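You operate a simulated robot arm through the tools that you are given. There is no shell and no other tool. Be economical: measure what you need, move in short steps, check, and stop when the job is done.

Carry out the task below with a simulated robot arm. There is one attempt and no reset: what you move stays moved.

JOB
Open the freezer lid, take the orange frozen pack from the inside of the blue freezer basket and put it on the steel tray and shut the lid again. Put the bottle marked "floor soap" from the pantry counter on the clear end of the green counter. The order is free. Set down upright: bottle.

Only the result counts: the job must be done as asked and must still hold three seconds after the hand-in. Knocking over, shifting, dropping, spilling or breaking anything else fails it. A push-on lid holds only when it is set on centred and level and pressed home; a screw cap is set on level and turned clockwise until tight.

ROBOT AND FRAMES
A 6-joint arm with a four-finger gripper on a trunk, on a base that drives. Base frame: it is fixed to the floor where the robot stands at the start and does not move with it; the origin is under the middle of the robot, x ahead of it, y to its left, z up. Lengths are in cm, angles in degrees, forces in N, time in s.
Its first joint turns from -166.0 to 166.0 degrees. Places, roughly: clear end of the green counter [50, -120, 90]; freezer lid [90, -10, 80]; water bottle, yellow soap bottle [75, 125, 100]. Payload 3.67 kg.
The TCP is the grasp point between the finger pads, 2.8 cm short of the fingertips. In the tool frame z runs along the fingers and y along their closing line. Largest opening 11.2 cm; the body of the gripper starts 7.3 cm behind the TCP.
Orientation is told as [roll, pitch, yaw] about the base's x, y, z axes, in that order, counted from this pose: with the fingers straight down and closing along the base's y, the tool's x points along the base's -x, its y along +y and its z along -z.

CONTROLS
- The arm moves only by the tool send_rows. Its argument "increments" is a list of rows, each an object of numbers (a shift or turn left out is 0, a gripper value left out holds the last): "ax", "ay", "az": the turn, a rotation vector about the base's x, y, z in units of 8 degrees (1.0 is 8 degrees); "dx", "dy", "dz": the shift along the base's x, y, z in units of 20 mm (1.0 is 20 mm); "jaw": the finger opening in mm, from 0 to 112. In form: [{"ax": .., "ay": .., "az": .., "dx": .., "dy": .., "dz": .., "jaw": ..}, ...]. A call has 1 to 12 rows; each row shifts and turns the commanded pose from where the row before left it. A call with a number of a shift or a turn outside -1 to 1 is refused whole. Each row takes 0.2 s and may step no farther than 5 cm and 8.6 degrees from the row before; otherwise, or with a gripper value out of range, the whole call is refused. Where a pose cannot be reached the arm comes as near as it can. A force on the tool above 40 N (or 10 N above the force at the start of the call, whichever is more), or a blocked arm, ends the call early, and 0.2 s more pass. The fingers move at their own pace and stop on an object; they squeeze with about 31 N. The grip force told is the motor's: it shows also when the fingers shut on nothing. Time passes only in rows, and 0.2 s behind the last, so rows that do not move let the fingers close. It gives the time, the measured TCP pose, the force on the tool (base axes), the opening and the grip force at its end, in the units of the frame above (readings bear some noise), with the torque about the TCP (base axes, N m) and any sound that the robot's microphone picked up, and new pictures: "views" is both (left out), scene, wrist or none.
- Cameras (640 x 400 px; columns grow to the right, rows downward): "scene" is now at [10.8, 19.17, 134.9]; the picture's right is [-0.24, -0.97, 0.00], its down [-0.35, 0.08, -0.93] and it looks along [0.91, -0.22, -0.36] (base axes); focal length 287 px, centre (320, 200). "wrist" rides on the gripper at [6, -1.8, -10.4] in the tool frame; the picture's right is [0.29, 0.96, 0.00], its down [-0.80, 0.24, -0.55] and it looks along [-0.53, 0.16, 0.83] (tool axes); focal length 234 px, centre (320, 200). There is no depth. A picture from a camera that has moved, and an enlarged one, comes with that camera's place and axes in the base frame and with its lens.
- steer(legs): drives the robot by 1 to 6 legs, each [ahead, left, turn to the left] in cm, cm and degrees, along the robot's own axes; the way and the turn of a leg run together, so that a leg with both is an arc; at most 150 cm and 180 degrees a leg. The arm and the cameras ride along, it lands a little off, and it stops where it bumps. It gives what a move gives, and a new picture of the scene camera.
- head_to(pan, tilt): turns the head with the scene camera to pan (to the left, within 143 degrees either way) and tilt (down, from -29 to 69), counted from straight ahead of the robot. It gives what a move gives, and a new picture of the scene camera.
- close_up(camera, box): a new picture of the part [left, top, right, bottom] of that camera's present view, enlarged. No time passes.
- sign_off(): hands the job in; it is judged then, once.

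Go step by step. Nothing tells you exact positions but the pictures and the camera data: compare them with the known pose of the tool, close in by small moves and look again before you grip or let go. The budget is 165 turns and 260 pictures, counting those below and the enlarged ones. Unless the task says otherwise, let go and move clear before handing in, and close with one line.

The tools are called by a JSON object that holds its "method" and its "body". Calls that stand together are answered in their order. send_rows: Moves the arm, as the interface text tells. Its arguments: {"type":"object","properties":{"increments":{"type":"array"},"views":{"type":"string","enum":["both","scene","wrist","none"]}},"required":["increments"]} The other tools are called the same way: steer (legs) drives the base; head_to (pan, tilt) turns the head that bears the scene camera; close_up (camera, box) takes an enlarged picture of a part of a camera's view; sign_off () hands the job in.

At the start:

```text
t: 0.0
position: [60.14, -10.52, 99.96]
ee_rot: [0.0, 0.0, 0.0]
wrist_force: [0.5, -0.1, -0.4]
ft_torque: [-0.01, 0.03, 0.0]
opening: 11.2
grip_force: 0.1
robot x, y, heading: [-0.17, 0.34, -0.1]
head pan, tilt: [-13.7, 20.8]
```

scene: 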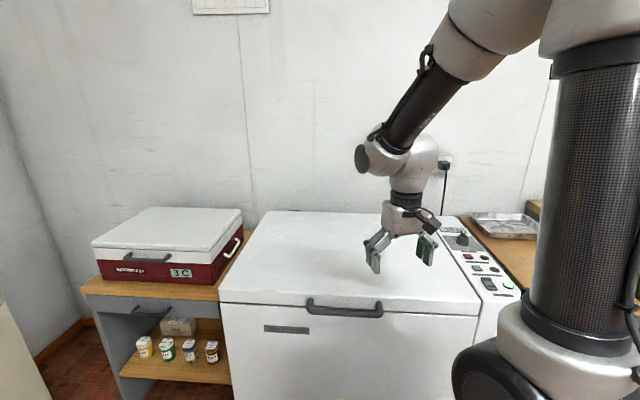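
wrist: 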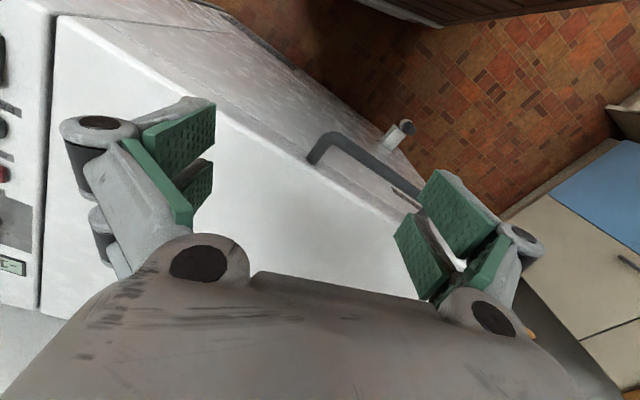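

I see the chest freezer ahead with a dark handle on the front edge of its lid, a steel tray at the right behind the arm, and a cooler on the left. I'll look around before moving.

{"method": "head_to", "body": {"pan": -55, "tilt": 25}}

{"method": "head_to", "body": {"pan": -100, "tilt": 25}}

{"method": "head_to", "body": {"pan": 60, "tilt": 20}}

{"method": "head_to", "body": {"pan": 5, "tilt": 35}}

```text
t: 1.1
position: [60.0, -10.55, 100.11]
ee_rot: [0.0, -0.1, 0.1]
wrist_force: [0.2, -0.4, 0.2]
ft_torque: [0.03, 0.0, 0.02]
opening: 11.21
grip_force: 0.2
robot x, y, heading: [0.12, 0.02, -0.0]
head pan, tilt: [-55.0, 25.0]
camera scene: at [7.05, 13.82, 134.22], right [-0.82, -0.57, 0.0], down [-0.24, 0.35, -0.91], along [0.52, -0.74, -0.42], focal length 287 px, centre (320, 200)
```

scene: 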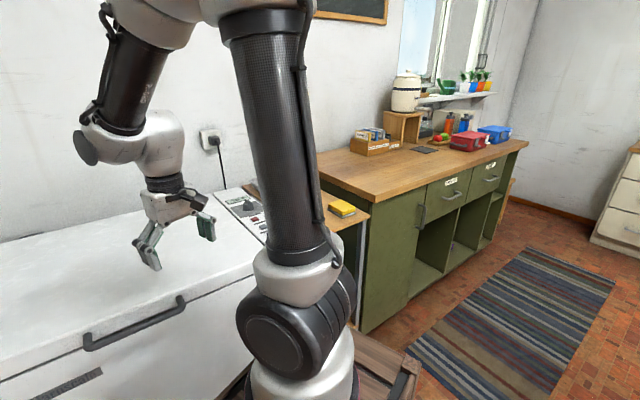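

```text
t: 2.2
position: [60.08, -10.63, 100.04]
ee_rot: [-0.1, 0.0, 0.0]
wrist_force: [0.4, -0.1, 0.5]
ft_torque: [-0.02, 0.02, -0.01]
opening: 11.2
grip_force: 0.0
robot x, y, heading: [0.44, 0.07, 0.1]
head pan, tilt: [-100.0, 25.0]
camera scene: at [0.17, 12.29, 134.22], right [-0.98, 0.17, 0.0], down [0.07, 0.42, -0.91], along [-0.16, -0.89, -0.42], focal length 287 px, centre (320, 200)
```

scene: 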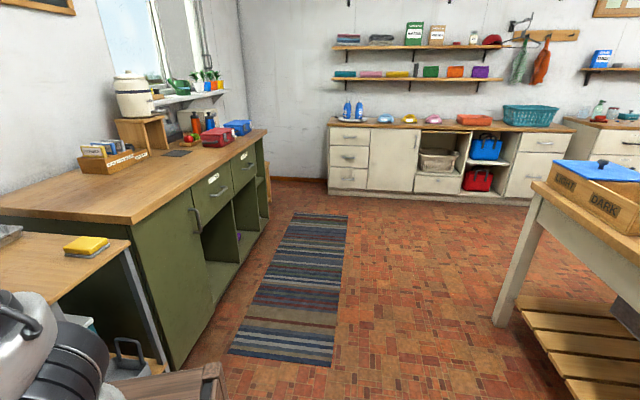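

```text
t: 4.7
position: [60.01, -10.6, 99.94]
ee_rot: [-0.1, 0.1, 0.1]
wrist_force: [0.3, 0.6, -0.2]
ft_torque: [-0.01, 0.02, 0.0]
opening: 11.2
grip_force: 0.0
robot x, y, heading: [0.07, 0.24, 0.1]
head pan, tilt: [60.0, 20.0]
camera scene: at [6.42, 29.43, 135.03], right [0.87, -0.5, 0.0], down [-0.17, -0.3, -0.94], along [0.47, 0.81, -0.34], focal length 287 px, centre (320, 200)
```

scene: 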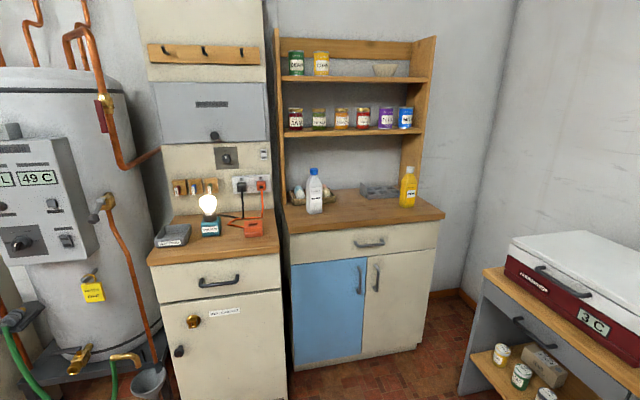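

```text
t: 5.9
position: [60.07, -10.64, 99.96]
ee_rot: [0.0, 0.0, 0.0]
wrist_force: [0.4, -0.6, 0.7]
ft_torque: [0.01, 0.0, -0.04]
opening: 11.19
grip_force: 0.1
robot x, y, heading: [-0.11, -0.25, -0.3]
head pan, tilt: [5.0, 35.0]
camera scene: at [10.53, 22.14, 132.65], right [0.09, -1.0, 0.0], down [-0.57, -0.05, -0.82], along [0.82, 0.07, -0.57], focal length 287 px, centre (320, 200)
```

scene: 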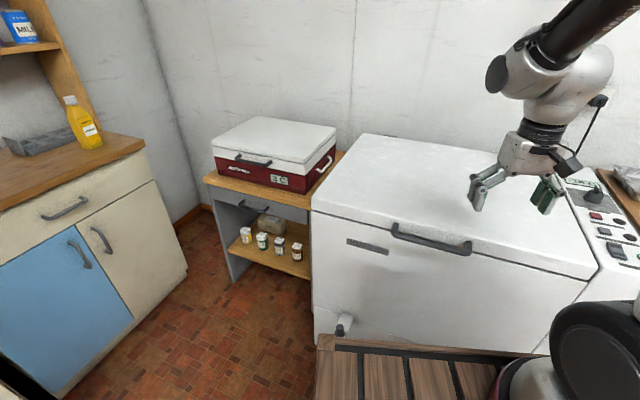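

{"method": "close_up", "body": {"camera": "scene", "box": [300, 120, 640, 332]}}

{"method": "head_to", "body": {"pan": -30, "tilt": 30}}

```text
1.88 times, centred on (470, 226) of scene
camera zoom: at [10.53, 22.14, 132.65], right [0.09, -1.0, 0.0], down [-0.57, -0.05, -0.82], along [0.82, 0.07, -0.57], focal length 540 px, centre (38, 151)
```

zoom: 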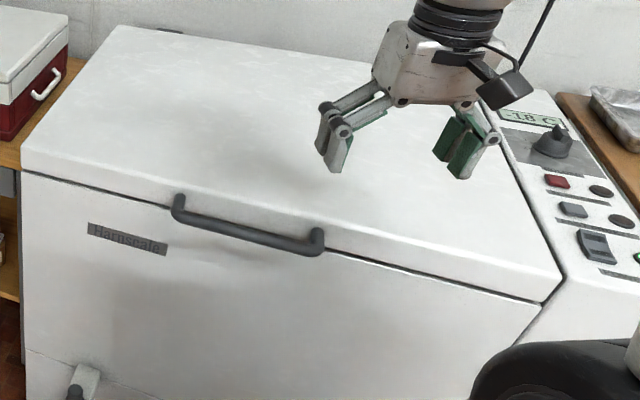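

```text
t: 6.9
position: [60.15, -10.68, 99.97]
ee_rot: [0.0, 0.0, 0.0]
wrist_force: [-0.4, 0.4, 0.1]
ft_torque: [0.03, 0.01, 0.0]
opening: 11.18
grip_force: 0.1
robot x, y, heading: [0.18, -0.13, 0.0]
head pan, tilt: [-30.0, 30.0]
camera scene: at [9.6, 16.85, 133.42], right [-0.5, -0.87, 0.0], down [-0.43, 0.25, -0.87], along [0.75, -0.43, -0.5], focal length 287 px, centre (320, 200)
```

scene: 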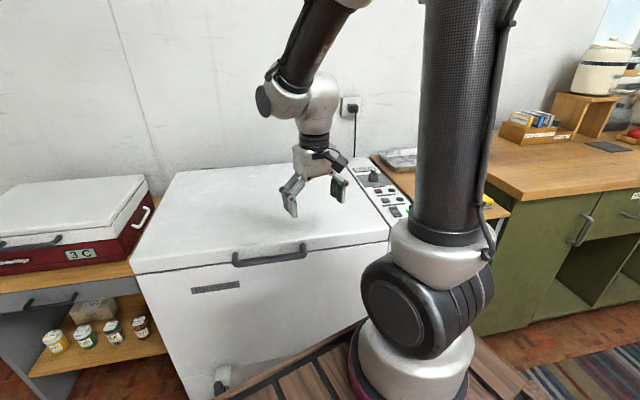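

{"method": "head_to", "body": {"pan": -10, "tilt": 65}}

{"method": "head_to", "body": {"pan": 70, "tilt": 60}}

```text
t: 7.9
position: [60.18, -10.73, 99.99]
ee_rot: [0.0, -0.1, 0.0]
wrist_force: [-0.2, -1.1, 0.8]
ft_torque: [0.0, 0.01, 0.01]
opening: 11.19
grip_force: 0.1
robot x, y, heading: [0.05, -0.29, -0.0]
head pan, tilt: [-10.0, 65.0]
camera scene: at [7.74, 20.31, 128.67], right [-0.17, -0.98, 0.0], down [-0.89, 0.16, -0.42], along [0.42, -0.07, -0.91], focal length 287 px, centre (320, 200)
```

scene: 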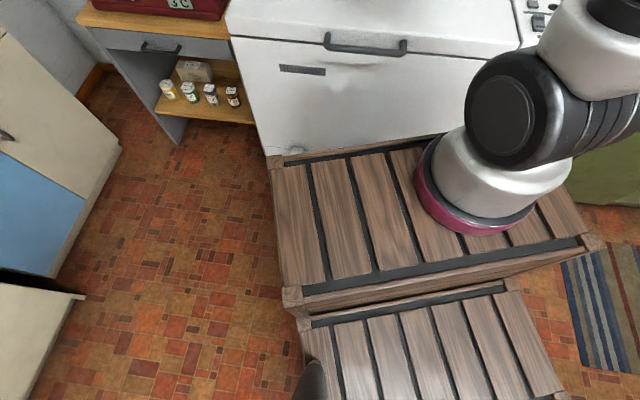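

```text
t: 9.4
position: [60.12, -10.57, 99.91]
ee_rot: [0.0, 0.0, 0.1]
wrist_force: [-0.2, -0.5, -0.7]
ft_torque: [-0.01, 0.01, -0.01]
opening: 11.19
grip_force: 0.0
robot x, y, heading: [-0.16, 0.12, -0.0]
head pan, tilt: [70.0, 60.0]
camera scene: at [4.04, 27.63, 129.22], right [0.94, -0.34, 0.0], down [-0.3, -0.81, -0.5], along [0.17, 0.47, -0.87], focal length 287 px, centre (320, 200)
```

scene: 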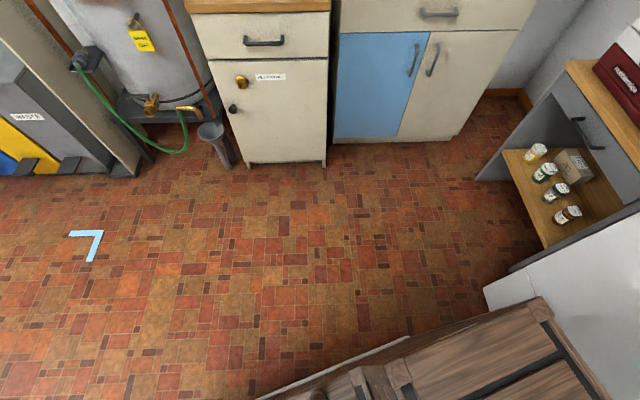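

Handle is estimated near (67, -1, 83), with the freezer turned about -17° from me. I'll turn the tool so it closes across the bar and tilts forward, still well above the freezer.

{"method": "send_rows", "body": {"increments": [{"az": 1, "dz": 0.5}, {"az": 1, "dz": 0.5}, {"az": 1}, {"az": 1}, {"az": 1}, {"az": 1}, {"az": 1}, {"az": 1}, {"az": 1}, {"az": 0.125}], "views": "none"}}

{"method": "send_rows", "body": {"increments": [{"ax": -0.296, "ay": -0.955}, {"ax": -0.296, "ay": -0.955}, {"ax": -0.296, "ay": -0.955}, {"ax": -0.296, "ay": -0.955}, {"ax": -0.296, "ay": -0.955}, {"ax": -0.296, "ay": -0.955}], "views": "wrist"}}

{"method": "head_to", "body": {"pan": -10, "tilt": 40}}

```text
t: 11.7
position: [60.18, -10.65, 102.02]
ee_rot: [0.0, 0.0, 73.1]
wrist_force: [-0.5, 0.0, 0.2]
ft_torque: [0.0, 0.0, -0.01]
opening: 11.21
grip_force: 0.0
robot x, y, heading: [-0.01, -0.4, 0.3]
head pan, tilt: [70.0, 60.0]
```

```text
t: 13.1
position: [71.01, -11.5, 114.01]
ee_rot: [-47.9, 0.2, 72.9]
wrist_force: [0.1, 1.6, -0.2]
ft_torque: [-0.01, 0.02, 0.01]
opening: 11.2
grip_force: 0.0
out of reach, approached as far as the arm can: row 3, 4, 5, 6
robot x, y, heading: [-0.17, -0.03, 0.1]
head pan, tilt: [70.0, 60.0]
camera wrist: at [63.07, -15.3, 122.42], right [-0.7, -0.09, -0.71], down [-0.31, 0.93, 0.19], along [0.64, 0.35, -0.68], focal length 234 px, centre (320, 200)
```

wrist: 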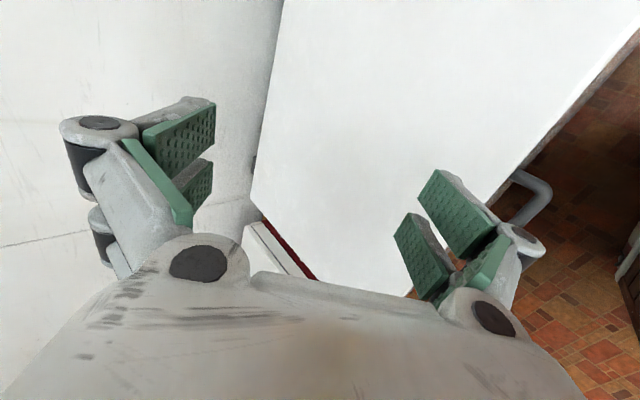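

```text
t: 14.6
position: [70.99, -11.4, 114.0]
ee_rot: [-47.9, 0.2, 72.9]
wrist_force: [0.4, -0.2, 0.7]
ft_torque: [-0.01, 0.03, 0.03]
opening: 11.21
grip_force: 0.1
robot x, y, heading: [0.01, 0.11, -0.0]
head pan, tilt: [-10.0, 40.0]
camera scene: at [10.13, 19.9, 131.89], right [-0.17, -0.98, 0.0], down [-0.63, 0.11, -0.77], along [0.75, -0.13, -0.64], focal length 287 px, centre (320, 200)
```

scene: 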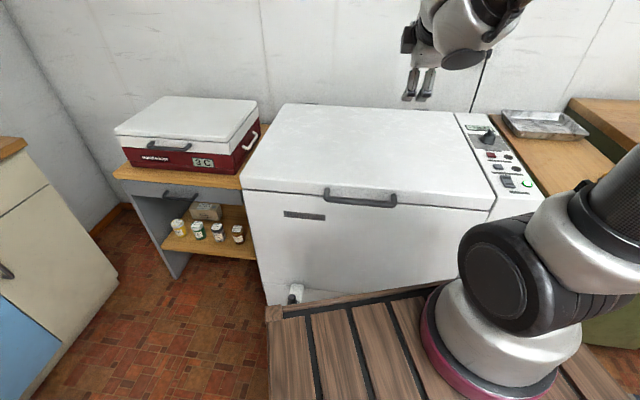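

The forward tilt of 48° is only reachable farther out, so I'll use a tilt of about 20° and let the round bar turn in the jaws as the lid rises.

{"method": "send_rows", "body": {"increments": [{"ax": 0.296, "ay": 0.955}, {"ax": 0.296, "ay": 0.955}, {"ax": 0.296, "ay": 0.955}, {"ax": 0.148, "ay": 0.478}], "views": "both"}}

```text
t: 15.6
position: [70.88, -11.54, 114.05]
ee_rot: [-20.0, -0.1, 73.0]
wrist_force: [-0.2, 0.7, -0.1]
ft_torque: [0.0, 0.0, 0.03]
opening: 11.19
grip_force: 0.1
robot x, y, heading: [-0.02, 0.12, 0.1]
head pan, tilt: [-10.0, 40.0]
camera scene: at [10.11, 19.89, 131.89], right [-0.17, -0.98, 0.0], down [-0.63, 0.11, -0.77], along [0.75, -0.13, -0.64], focal length 287 px, centre (320, 200)
camera wrist: at [67.49, -16.66, 124.45], right [-0.95, -0.01, -0.33], down [-0.16, 0.88, 0.44], along [0.28, 0.47, -0.84], focal length 234 px, centre (320, 200)
```

scene: 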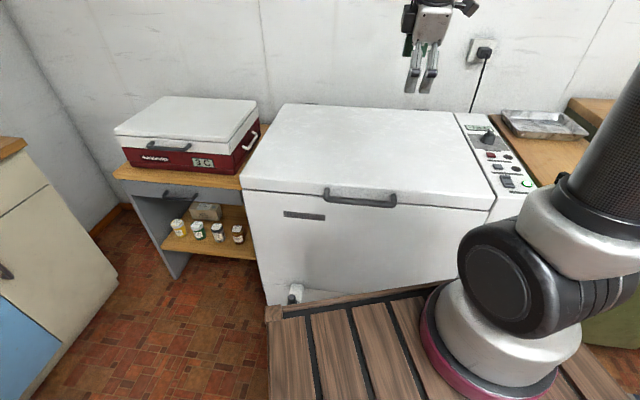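
wrist: 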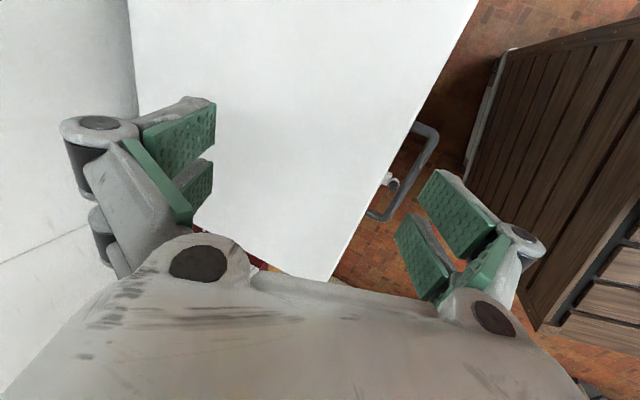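

{"method": "send_rows", "body": {"increments": [{"dx": -0.3, "dy": 0.611, "dz": -0.944, "ax": 0.041, "ay": 0.133}, {"dx": -0.3, "dy": 0.611, "dz": -0.944, "ax": 0.041, "ay": 0.133}, {"dx": -0.3, "dy": 0.611, "dz": -0.944, "ax": 0.041, "ay": 0.133}, {"dx": -0.3, "dy": 0.611, "dz": -0.944, "ax": 0.041, "ay": 0.133}, {"dx": -0.3, "dy": 0.611, "dz": -0.944, "ax": 0.041, "ay": 0.133}, {"dx": -0.3, "dy": 0.611, "dz": -0.944, "ax": 0.041, "ay": 0.133}, {"dx": -0.3, "dy": 0.611, "dz": -0.944, "ax": 0.041, "ay": 0.133}, {"dx": -0.3, "dy": 0.611, "dz": -0.944, "ax": 0.041, "ay": 0.133}, {"dx": -0.3, "dy": 0.611, "dz": -0.944, "ax": 0.041, "ay": 0.133, "jaw": 60}], "views": "both"}}

```text
t: 17.6
position: [65.63, -0.72, 97.27]
ee_rot: [-10.1, 0.0, 72.9]
wrist_force: [1.1, -0.2, -0.2]
ft_torque: [0.0, 0.0, 0.0]
opening: 5.99
grip_force: 0.1
robot x, y, heading: [0.11, -0.03, 0.0]
head pan, tilt: [-10.0, 40.0]
camera scene: at [10.13, 19.88, 131.89], right [-0.17, -0.98, 0.0], down [-0.63, 0.11, -0.77], along [0.75, -0.13, -0.64], focal length 287 px, centre (320, 200)
camera wrist: at [63.98, -6.34, 107.85], right [-0.99, 0.0, -0.17], down [-0.09, 0.86, 0.5], along [0.14, 0.51, -0.85], focal length 234 px, centre (320, 200)
```

scene: 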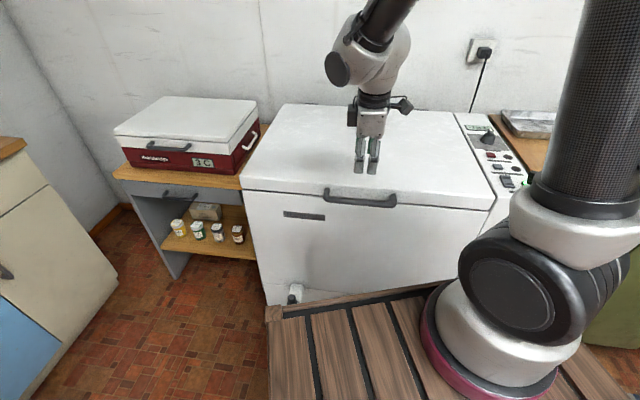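
wrist: 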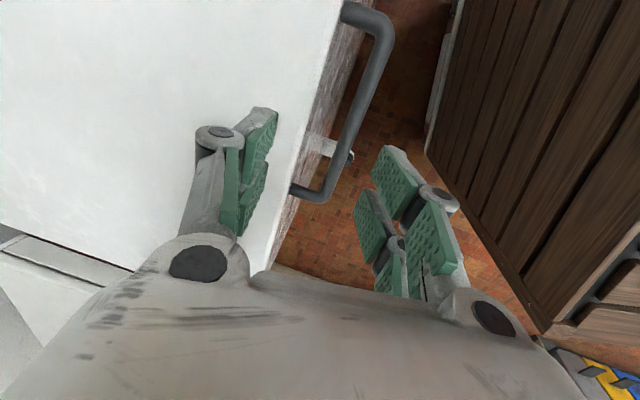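

{"method": "send_rows", "body": {"increments": [{"dx": -0.2, "dy": 0.05, "dz": -0.5, "ax": 0.185, "ay": 0.6, "jaw": 36}, {"dx": -0.2, "dy": 0.05, "dz": -0.5, "ax": 0.185, "ay": 0.6}, {"dz": -1}, {}], "views": "both"}}

{"method": "close_up", "body": {"camera": "scene", "box": [280, 80, 480, 220]}}

```text
t: 18.6
position: [64.66, -0.4, 93.13]
ee_rot: [0.1, 0.0, 73.0]
wrist_force: [0.6, 0.1, 0.5]
ft_torque: [-0.02, -0.02, -0.02]
opening: 3.62
grip_force: 0.2
robot x, y, heading: [-0.08, -0.2, -0.1]
head pan, tilt: [-10.0, 40.0]
camera scene: at [10.13, 19.89, 131.89], right [-0.17, -0.98, 0.0], down [-0.63, 0.11, -0.77], along [0.75, -0.13, -0.64], focal length 287 px, centre (320, 200)
camera wrist: at [64.75, -6.65, 103.65], right [-1.0, 0.0, 0.0], down [0.0, 0.83, 0.55], along [0.0, 0.55, -0.83], focal length 234 px, centre (320, 200)
```

scene: 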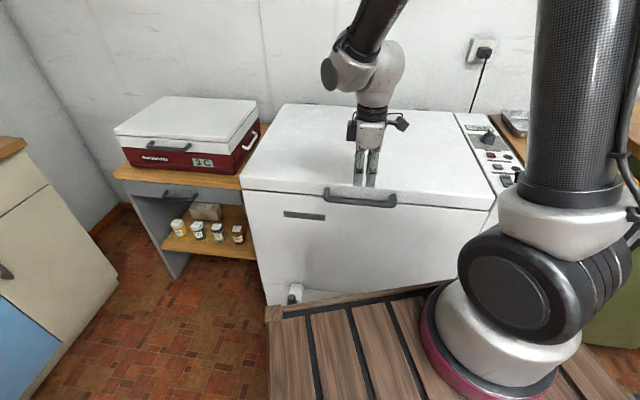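
wrist: 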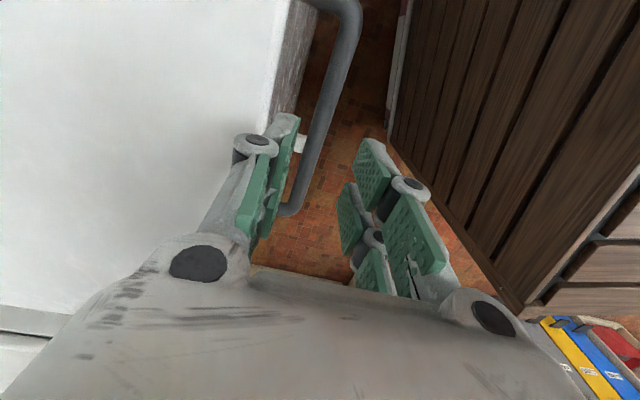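

```text
2.86 times, centred on (380, 150) of scene
camera zoom: at [10.13, 19.89, 131.89], right [-0.17, -0.98, 0.0], down [-0.63, 0.11, -0.77], along [0.75, -0.13, -0.64], focal length 819 px, centre (149, 343)
```

zoom: 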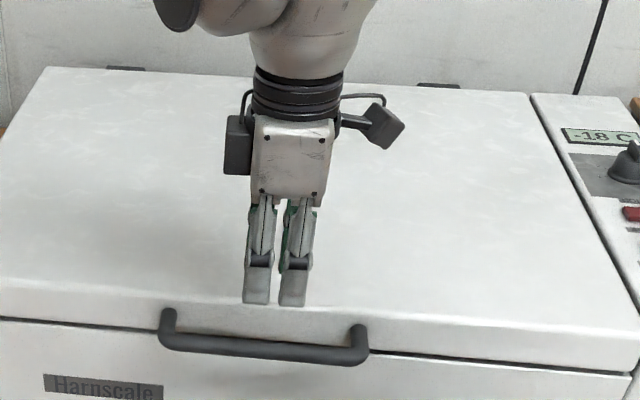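

{"method": "send_rows", "body": {"increments": [{"dx": 0.15, "dy": -0.05, "dz": -0.7, "jaw": 32}, {"dz": -0.9}, {"dz": -0.7}, {}], "views": "both"}}

{"method": "close_up", "body": {"camera": "scene", "box": [280, 120, 480, 260]}}

```text
t: 19.6
position: [65.18, -0.57, 88.52]
ee_rot: [0.1, 0.0, 73.0]
wrist_force: [-0.2, 0.6, 0.3]
ft_torque: [0.0, 0.02, -0.01]
opening: 3.19
grip_force: 0.1
robot x, y, heading: [-0.1, -0.05, -0.0]
head pan, tilt: [-10.0, 40.0]
camera scene: at [10.13, 19.89, 131.89], right [-0.17, -0.98, 0.0], down [-0.63, 0.11, -0.77], along [0.75, -0.13, -0.64], focal length 287 px, centre (320, 200)
camera wrist: at [65.16, -6.68, 98.86], right [-1.0, 0.0, 0.0], down [0.0, 0.83, 0.55], along [0.0, 0.55, -0.83], focal length 234 px, centre (320, 200)
```

scene: 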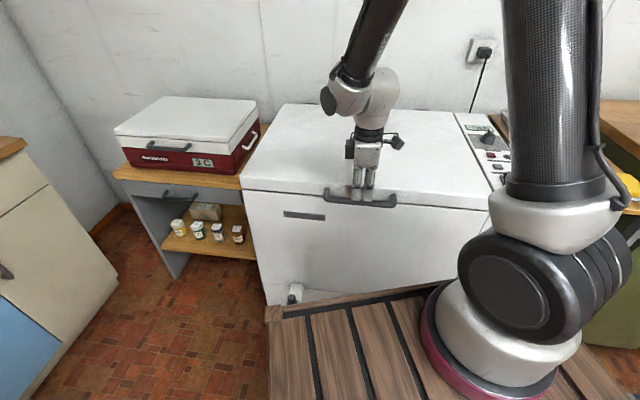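
wrist: 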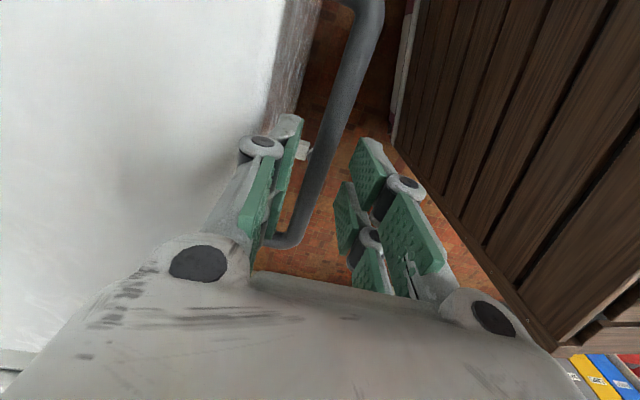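

```text
2.86 times, centred on (380, 190) of scene
camera zoom: at [10.13, 19.89, 131.89], right [-0.17, -0.98, 0.0], down [-0.63, 0.11, -0.77], along [0.75, -0.13, -0.64], focal length 819 px, centre (149, 229)
```

zoom: 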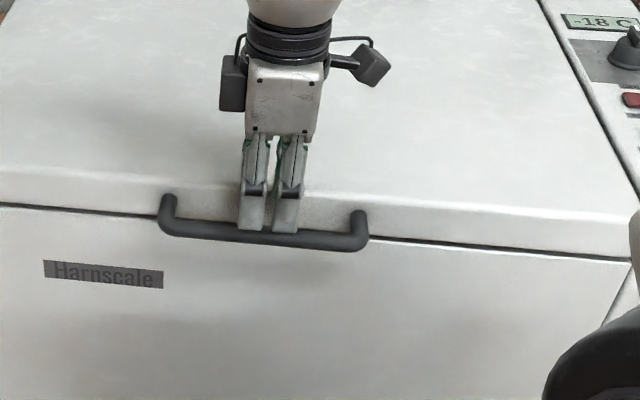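

{"method": "send_rows", "body": {"increments": [{"dz": -0.8}, {"dz": -0.8}, {"dz": -0.7}, {}], "views": "wrist"}}

{"method": "close_up", "body": {"camera": "scene", "box": [280, 120, 480, 260]}}

```text
t: 20.6
position: [65.43, -0.6, 83.82]
ee_rot: [0.0, 0.0, 73.0]
wrist_force: [0.4, -0.5, 0.2]
ft_torque: [0.0, 0.0, -0.01]
opening: 3.18
grip_force: 0.0
robot x, y, heading: [0.23, 0.01, 0.1]
head pan, tilt: [-10.0, 40.0]
camera wrist: at [65.34, -6.85, 94.25], right [-1.0, 0.0, 0.0], down [0.0, 0.83, 0.55], along [0.0, 0.55, -0.83], focal length 234 px, centre (320, 200)
```

wrist: 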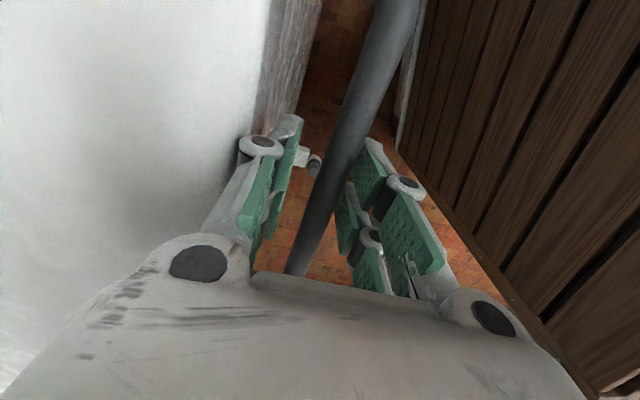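

```text
2.86 times, centred on (380, 190) of scene
camera zoom: at [10.13, 19.89, 131.89], right [-0.17, -0.98, 0.0], down [-0.63, 0.11, -0.77], along [0.75, -0.13, -0.64], focal length 819 px, centre (149, 229)
```

zoom: 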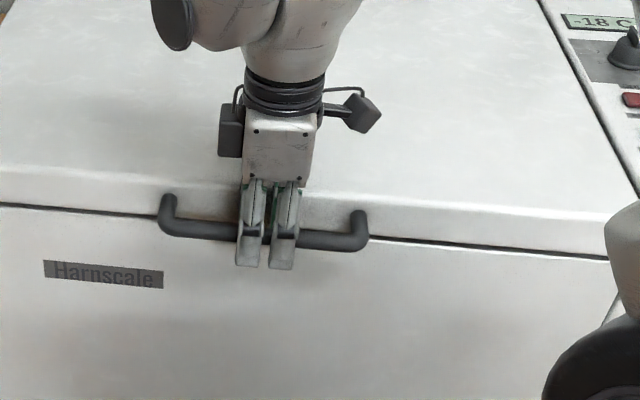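

The bar is between the fingers and centred. I'll close on it.

{"method": "send_rows", "body": {"increments": [{"jaw": 10}, {"jaw": 5}, {"jaw": 5}], "views": "none"}}

{"method": "send_rows", "body": {"increments": [{"dz": 0.5}, {"dz": 0.5}], "views": "wrist"}}

{"method": "close_up", "body": {"camera": "scene", "box": [220, 80, 520, 260]}}

```text
t: 21.4
position: [65.2, -0.53, 83.85]
ee_rot: [0.3, 0.1, 73.0]
wrist_force: [-26.1, 11.4, -6.4]
ft_torque: [-0.14, 0.18, -0.67]
opening: 1.99
grip_force: 14.0
robot x, y, heading: [-0.15, 0.17, -0.2]
head pan, tilt: [-10.0, 40.0]
```

```text
t: 22.0
position: [65.19, -0.64, 85.98]
ee_rot: [0.2, 0.0, 73.0]
wrist_force: [-28.0, 1.7, -4.7]
ft_torque: [0.18, 0.09, -0.56]
opening: 2.04
grip_force: 14.3
robot x, y, heading: [-0.42, 0.11, 0.0]
head pan, tilt: [-10.0, 40.0]
camera wrist: at [65.14, -6.82, 96.39], right [-1.0, 0.01, 0.0], down [0.01, 0.83, 0.55], along [0.0, 0.55, -0.83], focal length 234 px, centre (320, 200)
```

wrist: 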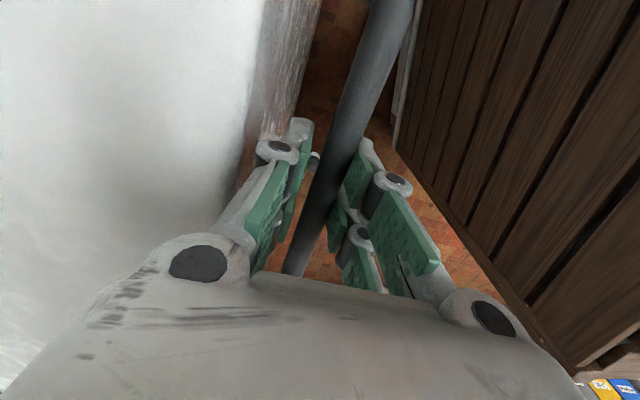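

```text
2.13 times, centred on (370, 170) of scene
camera zoom: at [10.06, 19.89, 131.9], right [-0.17, -0.98, 0.0], down [-0.63, 0.11, -0.77], along [0.75, -0.13, -0.64], focal length 612 px, centre (213, 264)
```

zoom: 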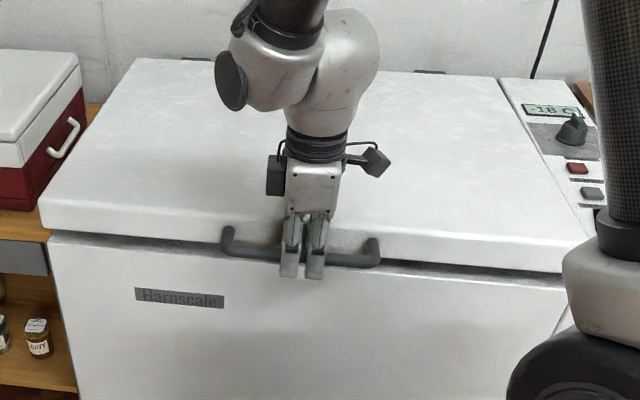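

Lid is lifting. I'll follow the hinge arc (radius about 54 cm) while watching the force.

{"method": "send_rows", "body": {"increments": [{"dx": -0.18, "dy": 0.05, "dz": 0.9}, {"dx": 0.05, "dy": -0.015, "dz": 0.95}, {"dx": 0.08, "dy": -0.025, "dz": 0.95}, {"dx": 0.11, "dy": -0.033, "dz": 0.95}, {"dx": 0.15, "dy": -0.045, "dz": 0.95}], "views": "scene"}}

```text
t: 23.2
position: [65.52, -0.75, 95.4]
ee_rot: [0.0, 0.0, 73.0]
wrist_force: [-12.9, -1.3, -1.0]
ft_torque: [0.07, 0.02, -1.69]
opening: 1.54
grip_force: 45.3
robot x, y, heading: [0.04, -0.09, -0.0]
head pan, tilt: [-10.0, 40.0]
camera scene: at [10.09, 19.9, 131.89], right [-0.17, -0.98, 0.0], down [-0.63, 0.11, -0.77], along [0.75, -0.13, -0.64], focal length 287 px, centre (320, 200)
```

scene: 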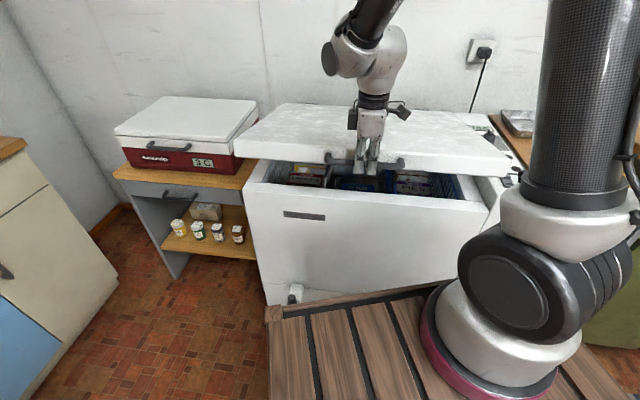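

{"method": "send_rows", "body": {"increments": [{"dx": 0.15, "dy": -0.045, "dz": 0.926, "ax": -0.07, "ay": -0.239}, {"dx": 0.18, "dy": -0.055, "dz": 0.919, "ax": -0.07, "ay": -0.239}, {"dx": 0.21, "dy": -0.064, "dz": 0.912, "ax": -0.07, "ay": -0.239}, {"dx": 0.24, "dy": -0.073, "dz": 0.903, "ax": -0.07, "ay": -0.239}, {"dx": 0.27, "dy": -0.082, "dz": 0.893, "ax": -0.07, "ay": -0.239}], "views": "scene"}}

```text
t: 24.4
position: [67.18, -1.16, 103.53]
ee_rot: [-8.9, 0.2, 72.6]
wrist_force: [-8.2, -2.3, -1.1]
ft_torque: [0.55, 0.01, -1.47]
opening: 1.53
grip_force: 44.8
robot x, y, heading: [0.17, 0.06, -0.2]
head pan, tilt: [-10.0, 40.0]
stopped in row 5: the force on the tool passed its limit at 42 N (the readings are from after the stop); the commanded pose is now the measured one
camera scene: at [10.09, 19.84, 131.89], right [-0.17, -0.98, 0.0], down [-0.63, 0.11, -0.77], along [0.75, -0.13, -0.64], focal length 287 px, centre (320, 200)
```

scene: 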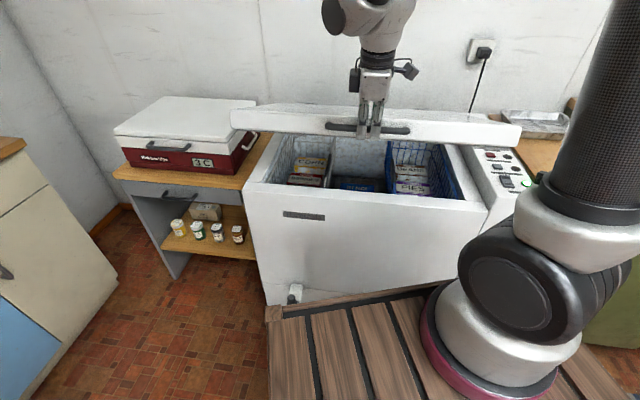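

{"method": "send_rows", "body": {"increments": [{"dx": 0.2, "dy": -0.06, "dz": 0.7}, {"dx": 0.2, "dy": -0.06, "dz": 0.7}], "views": "none"}}

```text
t: 25.0
position: [68.03, -1.45, 106.29]
ee_rot: [-9.0, 0.0, 72.7]
wrist_force: [-4.7, -6.3, -1.0]
ft_torque: [-0.4, 0.19, -1.69]
opening: 1.54
grip_force: 44.8
robot x, y, heading: [-0.38, 0.03, 0.0]
head pan, tilt: [-10.0, 40.0]
```

{"method": "send_rows", "body": {"increments": [{"dx": 0.29, "dy": -0.09, "dz": 0.88}, {"dx": 0.32, "dy": -0.097, "dz": 0.87}, {"dx": 0.35, "dy": -0.106, "dz": 0.86}, {"dx": 0.37, "dy": -0.113, "dz": 0.85}, {"dx": 0.4, "dy": -0.12, "dz": 0.84}], "views": "scene"}}

```text
t: 26.2
position: [71.83, -2.63, 115.09]
ee_rot: [-9.0, 0.2, 72.6]
wrist_force: [12.2, -9.3, -8.9]
ft_torque: [0.14, -0.25, -1.49]
opening: 1.53
grip_force: 44.7
robot x, y, heading: [0.02, -0.11, -0.2]
head pan, tilt: [-10.0, 40.0]
stopped in row 5: the force on the tool passed its limit at 42 N (the readings are from after the stop); the commanded pose is now the measured one
camera scene: at [10.24, 19.78, 131.89], right [-0.17, -0.98, 0.0], down [-0.63, 0.11, -0.77], along [0.75, -0.13, -0.64], focal length 287 px, centre (320, 200)
```

scene: 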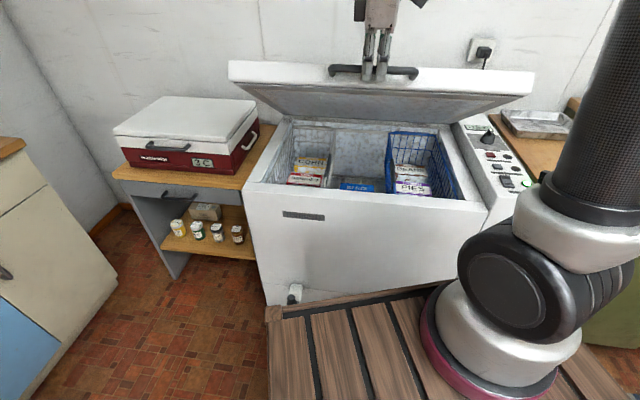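

{"method": "send_rows", "body": {"increments": [{"dx": 0.5, "dy": -0.15, "dz": 0.7}, {"dx": 0.5, "dy": -0.15, "dz": 0.8}, {"dx": 0.53, "dy": -0.16, "dz": 0.78}, {"dx": 0.55, "dy": -0.165, "dz": 0.76}], "views": "none"}}

```text
t: 27.3
position: [75.54, -3.88, 121.04]
ee_rot: [-9.0, 0.2, 72.6]
wrist_force: [-14.6, -1.3, 10.7]
ft_torque: [0.66, -0.08, -1.51]
opening: 1.54
grip_force: 45.4
robot x, y, heading: [0.21, 0.03, -0.1]
head pan, tilt: [-10.0, 40.0]
stopped in row 4: the force on the tool passed its limit at 41 N (the readings are from after the stop); the commanded pose is now the measured one
```

{"method": "send_rows", "body": {"increments": [{"dx": 0.55, "dy": -0.168, "dz": 0.77}, {"dx": 0.596, "dy": -0.181, "dz": 0.743}, {"dx": 0.62, "dy": -0.188, "dz": 0.721}], "views": "none"}}

{"method": "send_rows", "body": {"increments": [{"dx": 0.645, "dy": -0.195, "dz": 0.698}, {"dx": 0.668, "dy": -0.2, "dz": 0.674}, {"dx": 0.69, "dy": -0.208, "dz": 0.65}], "views": "scene"}}

```text
t: 28.1
position: [79.12, -4.99, 125.48]
ee_rot: [-9.1, 0.3, 72.5]
wrist_force: [-27.5, -16.3, 17.3]
ft_torque: [-0.32, 0.33, -1.64]
opening: 1.51
grip_force: 44.7
robot x, y, heading: [-0.02, -0.1, -0.2]
head pan, tilt: [-10.0, 40.0]
```

```text
t: 28.9
position: [83.14, -6.06, 129.47]
ee_rot: [-9.0, 0.2, 72.7]
wrist_force: [-18.5, -24.0, 9.7]
ft_torque: [0.37, -0.13, -1.62]
opening: 1.53
grip_force: 44.6
robot x, y, heading: [0.01, 0.05, -0.2]
head pan, tilt: [-10.0, 40.0]
camera scene: at [9.99, 19.68, 131.92], right [-0.17, -0.98, 0.0], down [-0.63, 0.11, -0.77], along [0.75, -0.13, -0.64], focal length 287 px, centre (320, 200)
```

scene: 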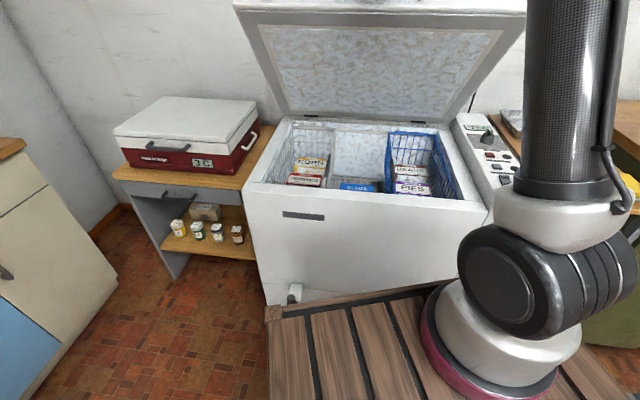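

{"method": "send_rows", "body": {"increments": [{"dx": 0.66, "dy": -0.35, "dz": 0.64}, {"dx": 0.71, "dy": -0.3, "dz": 0.61}, {"dx": 0.74, "dy": -0.25, "dz": 0.58}], "views": "none"}}

{"method": "send_rows", "body": {"increments": [{"dx": 0.76, "dy": -0.25, "dz": 0.542}, {"dx": 0.78, "dy": -0.25, "dz": 0.514}, {"dx": 0.8, "dy": -0.25, "dz": 0.485}], "views": "scene"}}

```text
t: 29.7
position: [87.66, -7.47, 133.14]
ee_rot: [-9.0, 0.2, 73.0]
wrist_force: [-1.2, 12.4, 3.8]
ft_torque: [0.83, -0.22, -1.81]
opening: 1.51
grip_force: 44.9
robot x, y, heading: [-0.29, 0.15, 0.3]
head pan, tilt: [-10.0, 40.0]
```

```text
t: 30.5
position: [90.04, -8.34, 134.96]
ee_rot: [-9.3, 0.0, 72.9]
wrist_force: [-1.3, 12.6, 8.2]
ft_torque: [0.96, -0.34, -2.0]
opening: 1.53
grip_force: 44.7
out of reach, approached as far as the arm can: row 2, 3
robot x, y, heading: [-0.15, -0.02, 0.1]
head pan, tilt: [-10.0, 40.0]
stopped in row 3: the force on the tool passed its limit at 41 N (the readings are from after the stop); the commanded pose is now the measured one
camera scene: at [10.05, 19.93, 131.88], right [-0.17, -0.98, 0.0], down [-0.63, 0.11, -0.77], along [0.75, -0.13, -0.64], focal length 287 px, centre (320, 200)
```

scene: 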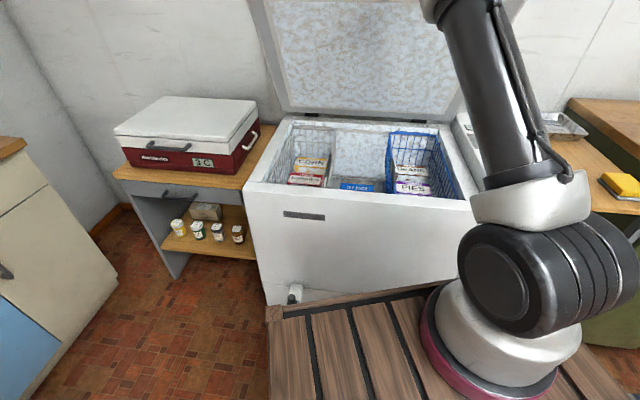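

{"method": "send_rows", "body": {"increments": [{"jaw": 30}, {}, {}], "views": "wrist"}}

```text
t: 31.3
position: [90.09, -8.61, 134.82]
ee_rot: [-9.1, 0.2, 72.8]
wrist_force: [0.7, -0.4, 0.1]
ft_torque: [0.02, 0.02, 0.01]
opening: 3.0
grip_force: 0.0
robot x, y, heading: [0.14, 0.24, 0.1]
head pan, tilt: [-10.0, 40.0]
camera wrist: at [88.56, -14.29, 145.44], right [-0.99, 0.0, -0.15], down [-0.08, 0.86, 0.51], along [0.13, 0.51, -0.85], focal length 234 px, centre (320, 200)
```

wrist: 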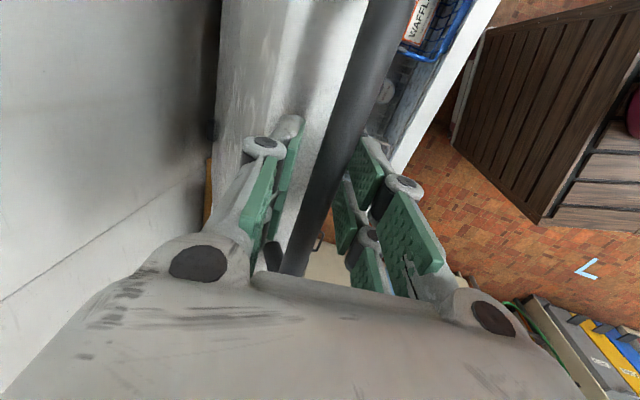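

{"method": "send_rows", "body": {"increments": [{"jaw": 40}, {}, {}, {}, {}], "views": "wrist"}}

```text
t: 32.5
position: [90.21, -8.57, 135.01]
ee_rot: [-9.0, 0.1, 73.0]
wrist_force: [-0.7, -0.3, 0.3]
ft_torque: [0.0, -0.01, -0.02]
opening: 4.01
grip_force: 0.0
robot x, y, heading: [-0.07, -0.37, 0.1]
head pan, tilt: [-10.0, 40.0]
camera wrist: at [88.55, -14.28, 145.44], right [-0.99, 0.0, -0.15], down [-0.08, 0.86, 0.51], along [0.13, 0.51, -0.85], focal length 234 px, centre (320, 200)
```

wrist: 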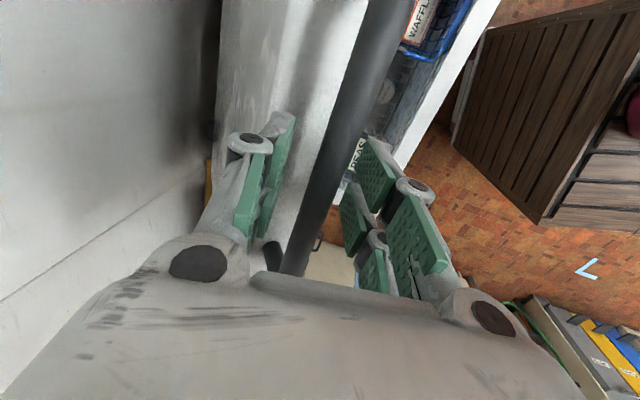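

The lid holds by itself at about 60°. I'll tilt the tool to gain reach and open it a bit more.

{"method": "send_rows", "body": {"increments": [{"ax": -0.29, "ay": -0.957}, {"ax": -0.29, "ay": -0.957}, {"ax": -0.29, "ay": -0.957, "jaw": 30}, {"dx": 0.7, "dy": -0.22, "dz": 0.5}, {"dx": 0.74, "dy": -0.22, "dz": 0.46}], "views": "wrist"}}

```text
t: 33.7
position: [93.08, -9.44, 136.75]
ee_rot: [-33.2, 0.1, 72.8]
wrist_force: [0.2, 0.6, -1.1]
ft_torque: [0.11, -0.01, 0.0]
opening: 3.03
grip_force: 0.4
robot x, y, heading: [0.04, 0.21, -0.3]
head pan, tilt: [-10.0, 40.0]
camera wrist: at [87.3, -13.98, 146.5], right [-0.85, -0.04, -0.52], down [-0.25, 0.91, 0.33], along [0.46, 0.41, -0.78], focal length 234 px, centre (320, 200)
```

wrist: 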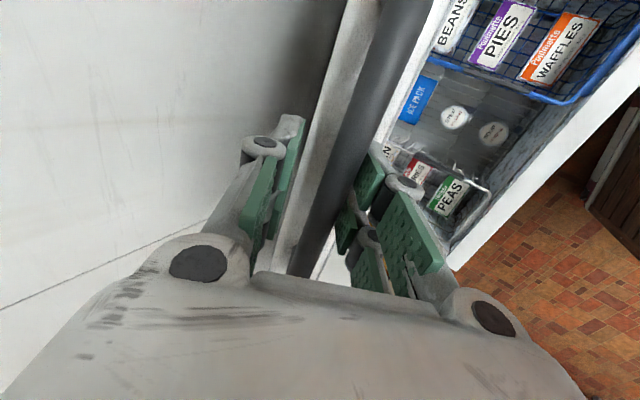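

{"method": "send_rows", "body": {"increments": [{"dx": 0.76, "dy": -0.23, "dz": 0.44}, {"dx": 0.78, "dy": -0.24, "dz": 0.41}, {"dx": 0.8, "dy": -0.24, "dz": 0.38}, {"dx": 0.82, "dy": -0.25, "dz": 0.35}], "views": "wrist"}}

```text
t: 34.7
position: [98.32, -11.0, 139.24]
ee_rot: [-33.1, 0.0, 72.9]
wrist_force: [0.2, -0.2, 0.1]
ft_torque: [0.01, 0.02, 0.01]
opening: 2.99
grip_force: 0.0
out of reach, approached as far as the arm can: row 4
robot x, y, heading: [-0.04, -0.19, 0.1]
head pan, tilt: [-10.0, 40.0]
camera wrist: at [92.56, -15.48, 149.05], right [-0.85, -0.04, -0.52], down [-0.25, 0.91, 0.33], along [0.46, 0.41, -0.78], focal length 234 px, centre (320, 200)
```

wrist: 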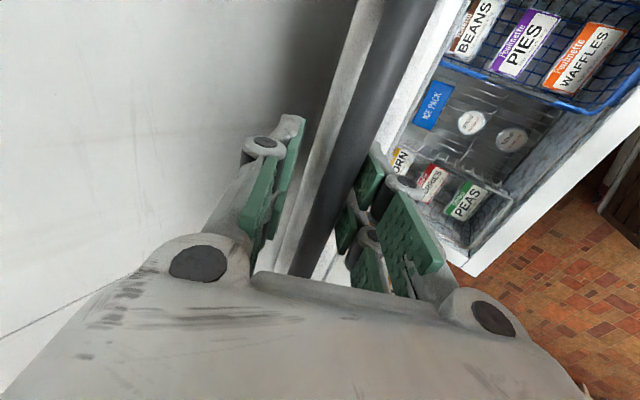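

{"method": "send_rows", "body": {"increments": [{"jaw": 50}, {"ax": -0.29, "ay": -0.957}, {"ax": -0.29, "ay": -0.957}, {"dx": -0.72, "dy": 0.22, "dz": 0.65}, {"dx": -0.72, "dy": 0.22, "dz": 0.65}, {"dx": -0.72, "dy": 0.22, "dz": 0.65}, {"dx": -0.72, "dy": 0.22, "dz": 0.65}], "views": "wrist"}}

```text
t: 36.3
position: [92.72, -9.44, 144.68]
ee_rot: [-49.1, -0.2, 72.9]
wrist_force: [0.5, -0.3, 0.1]
ft_torque: [0.0, 0.01, -0.04]
opening: 4.97
grip_force: 0.2
robot x, y, heading: [0.32, 0.02, 0.2]
head pan, tilt: [-10.0, 40.0]
camera wrist: at [84.6, -13.17, 152.79], right [-0.68, -0.09, -0.72], down [-0.32, 0.93, 0.18], along [0.66, 0.35, -0.66], focal length 234 px, centre (320, 200)
```

wrist: 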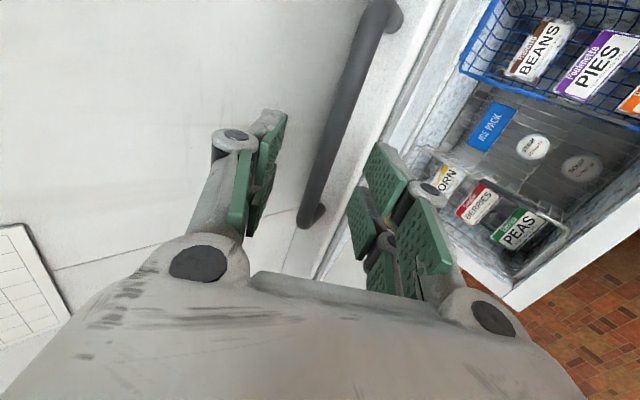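

{"method": "send_rows", "body": {"increments": [{"dx": -0.8, "dy": 0.24, "dz": 0.5}, {"dx": -0.9, "dy": 0.27, "dz": 0.2}, {"dx": -0.95, "dy": 0.28}, {"dx": -0.95, "dy": 0.28}, {"dx": -0.95, "dy": 0.28}, {"dx": -0.95, "dy": 0.28}], "views": "scene"}}

```text
t: 37.7
position: [81.49, -5.97, 145.75]
ee_rot: [-49.1, -0.2, 72.9]
wrist_force: [0.3, -0.1, -1.0]
ft_torque: [-0.02, -0.01, 0.01]
opening: 5.03
grip_force: 0.1
robot x, y, heading: [-0.15, -0.1, -0.1]
head pan, tilt: [-10.0, 40.0]
camera scene: at [10.13, 19.85, 131.89], right [-0.17, -0.98, 0.0], down [-0.63, 0.11, -0.77], along [0.75, -0.13, -0.64], focal length 287 px, centre (320, 200)
```

scene: 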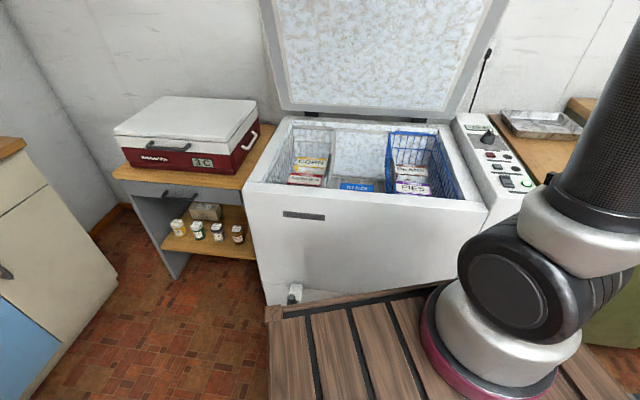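

{"method": "send_rows", "body": {"increments": [{"dx": -0.4, "dy": -0.5, "dz": -0.9, "ax": 0.145, "ay": 0.478}, {"dx": -0.4, "dy": -0.5, "dz": -0.9, "ax": 0.145, "ay": 0.478}, {"dx": -0.4, "dy": -0.5, "dz": -0.9, "ax": 0.145, "ay": 0.478}, {"dx": -0.4, "dy": -0.5, "dz": -0.9, "ax": 0.145, "ay": 0.478}, {"dx": -0.4, "dy": -0.5, "dz": -0.9, "ax": 0.145, "ay": 0.478}, {"dx": -0.4, "dy": -0.5, "dz": -0.9, "ax": 0.145, "ay": 0.478}, {"dx": -0.4, "dy": -0.5, "dz": -0.9, "ax": 0.145, "ay": 0.478}, {"dx": -0.4, "dy": -0.5, "dz": -0.9, "ax": 0.145, "ay": 0.478}, {"dx": -0.4, "dy": -0.5, "dz": -0.9, "ax": 0.145, "ay": 0.478}, {"dx": -0.4, "dy": -0.5, "dz": -0.9, "ax": 0.145, "ay": 0.478}, {"dx": -0.4, "dy": -0.5, "dz": -0.9, "ax": 0.145, "ay": 0.478}, {"dx": -0.4, "dy": -0.5, "dz": -0.9, "ax": 0.145, "ay": 0.478, "jaw": 112}], "views": "wrist"}}

```text
t: 40.3
position: [71.76, -17.99, 124.37]
ee_rot: [-1.1, 0.1, 72.9]
wrist_force: [0.1, -0.1, 0.5]
ft_torque: [-0.01, -0.03, 0.0]
opening: 11.03
grip_force: 0.1
robot x, y, heading: [-0.13, 0.17, 0.1]
head pan, tilt: [-10.0, 40.0]
camera wrist: at [71.66, -24.18, 134.74], right [-1.0, 0.01, -0.02], down [-0.01, 0.84, 0.55], along [0.02, 0.55, -0.84], focal length 234 px, centre (320, 200)
```

wrist: 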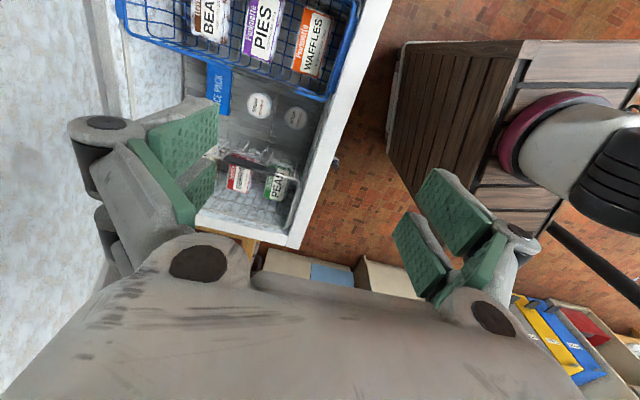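

{"method": "send_rows", "body": {"increments": [{"dx": 0.15, "dy": -0.33, "dz": -1}, {"dx": 0.15, "dy": -0.33, "dz": -1}, {"dx": 0.15, "dy": -0.33, "dz": -1}, {"dx": 0.15, "dy": -0.33, "dz": -1}, {"dx": 0.15, "dy": -0.33, "dz": -1}, {"dx": 0.15, "dy": -0.33, "dz": -1}, {"dx": 0.15, "dy": -0.33, "dz": -1}, {"dx": 0.15, "dy": -0.33, "dz": -1}, {"dx": 0.15, "dy": -0.33, "dz": -1}, {"dx": 0.15, "dy": -0.33, "dz": -1, "ax": 0.04, "ay": 0.13}], "views": "both"}}

```text
t: 42.5
position: [75.01, -24.69, 104.29]
ee_rot: [-0.2, 0.0, 73.0]
wrist_force: [-1.1, -0.2, 0.0]
ft_torque: [0.0, -0.04, 0.01]
opening: 11.18
grip_force: 0.0
robot x, y, heading: [0.05, 0.1, 0.0]
head pan, tilt: [-10.0, 40.0]
camera scene: at [10.07, 19.85, 131.89], right [-0.17, -0.98, 0.0], down [-0.63, 0.11, -0.77], along [0.75, -0.13, -0.64], focal length 287 px, centre (320, 200)
camera wrist: at [74.98, -30.92, 114.72], right [-1.0, 0.01, 0.0], down [0.0, 0.83, 0.55], along [0.01, 0.55, -0.83], focal length 234 px, centre (320, 200)
```

scene: 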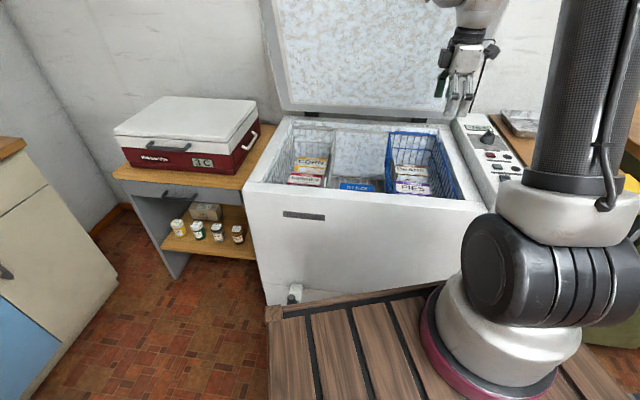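
wrist: 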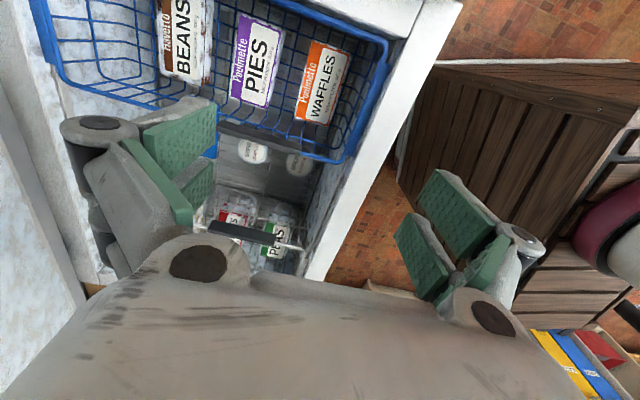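

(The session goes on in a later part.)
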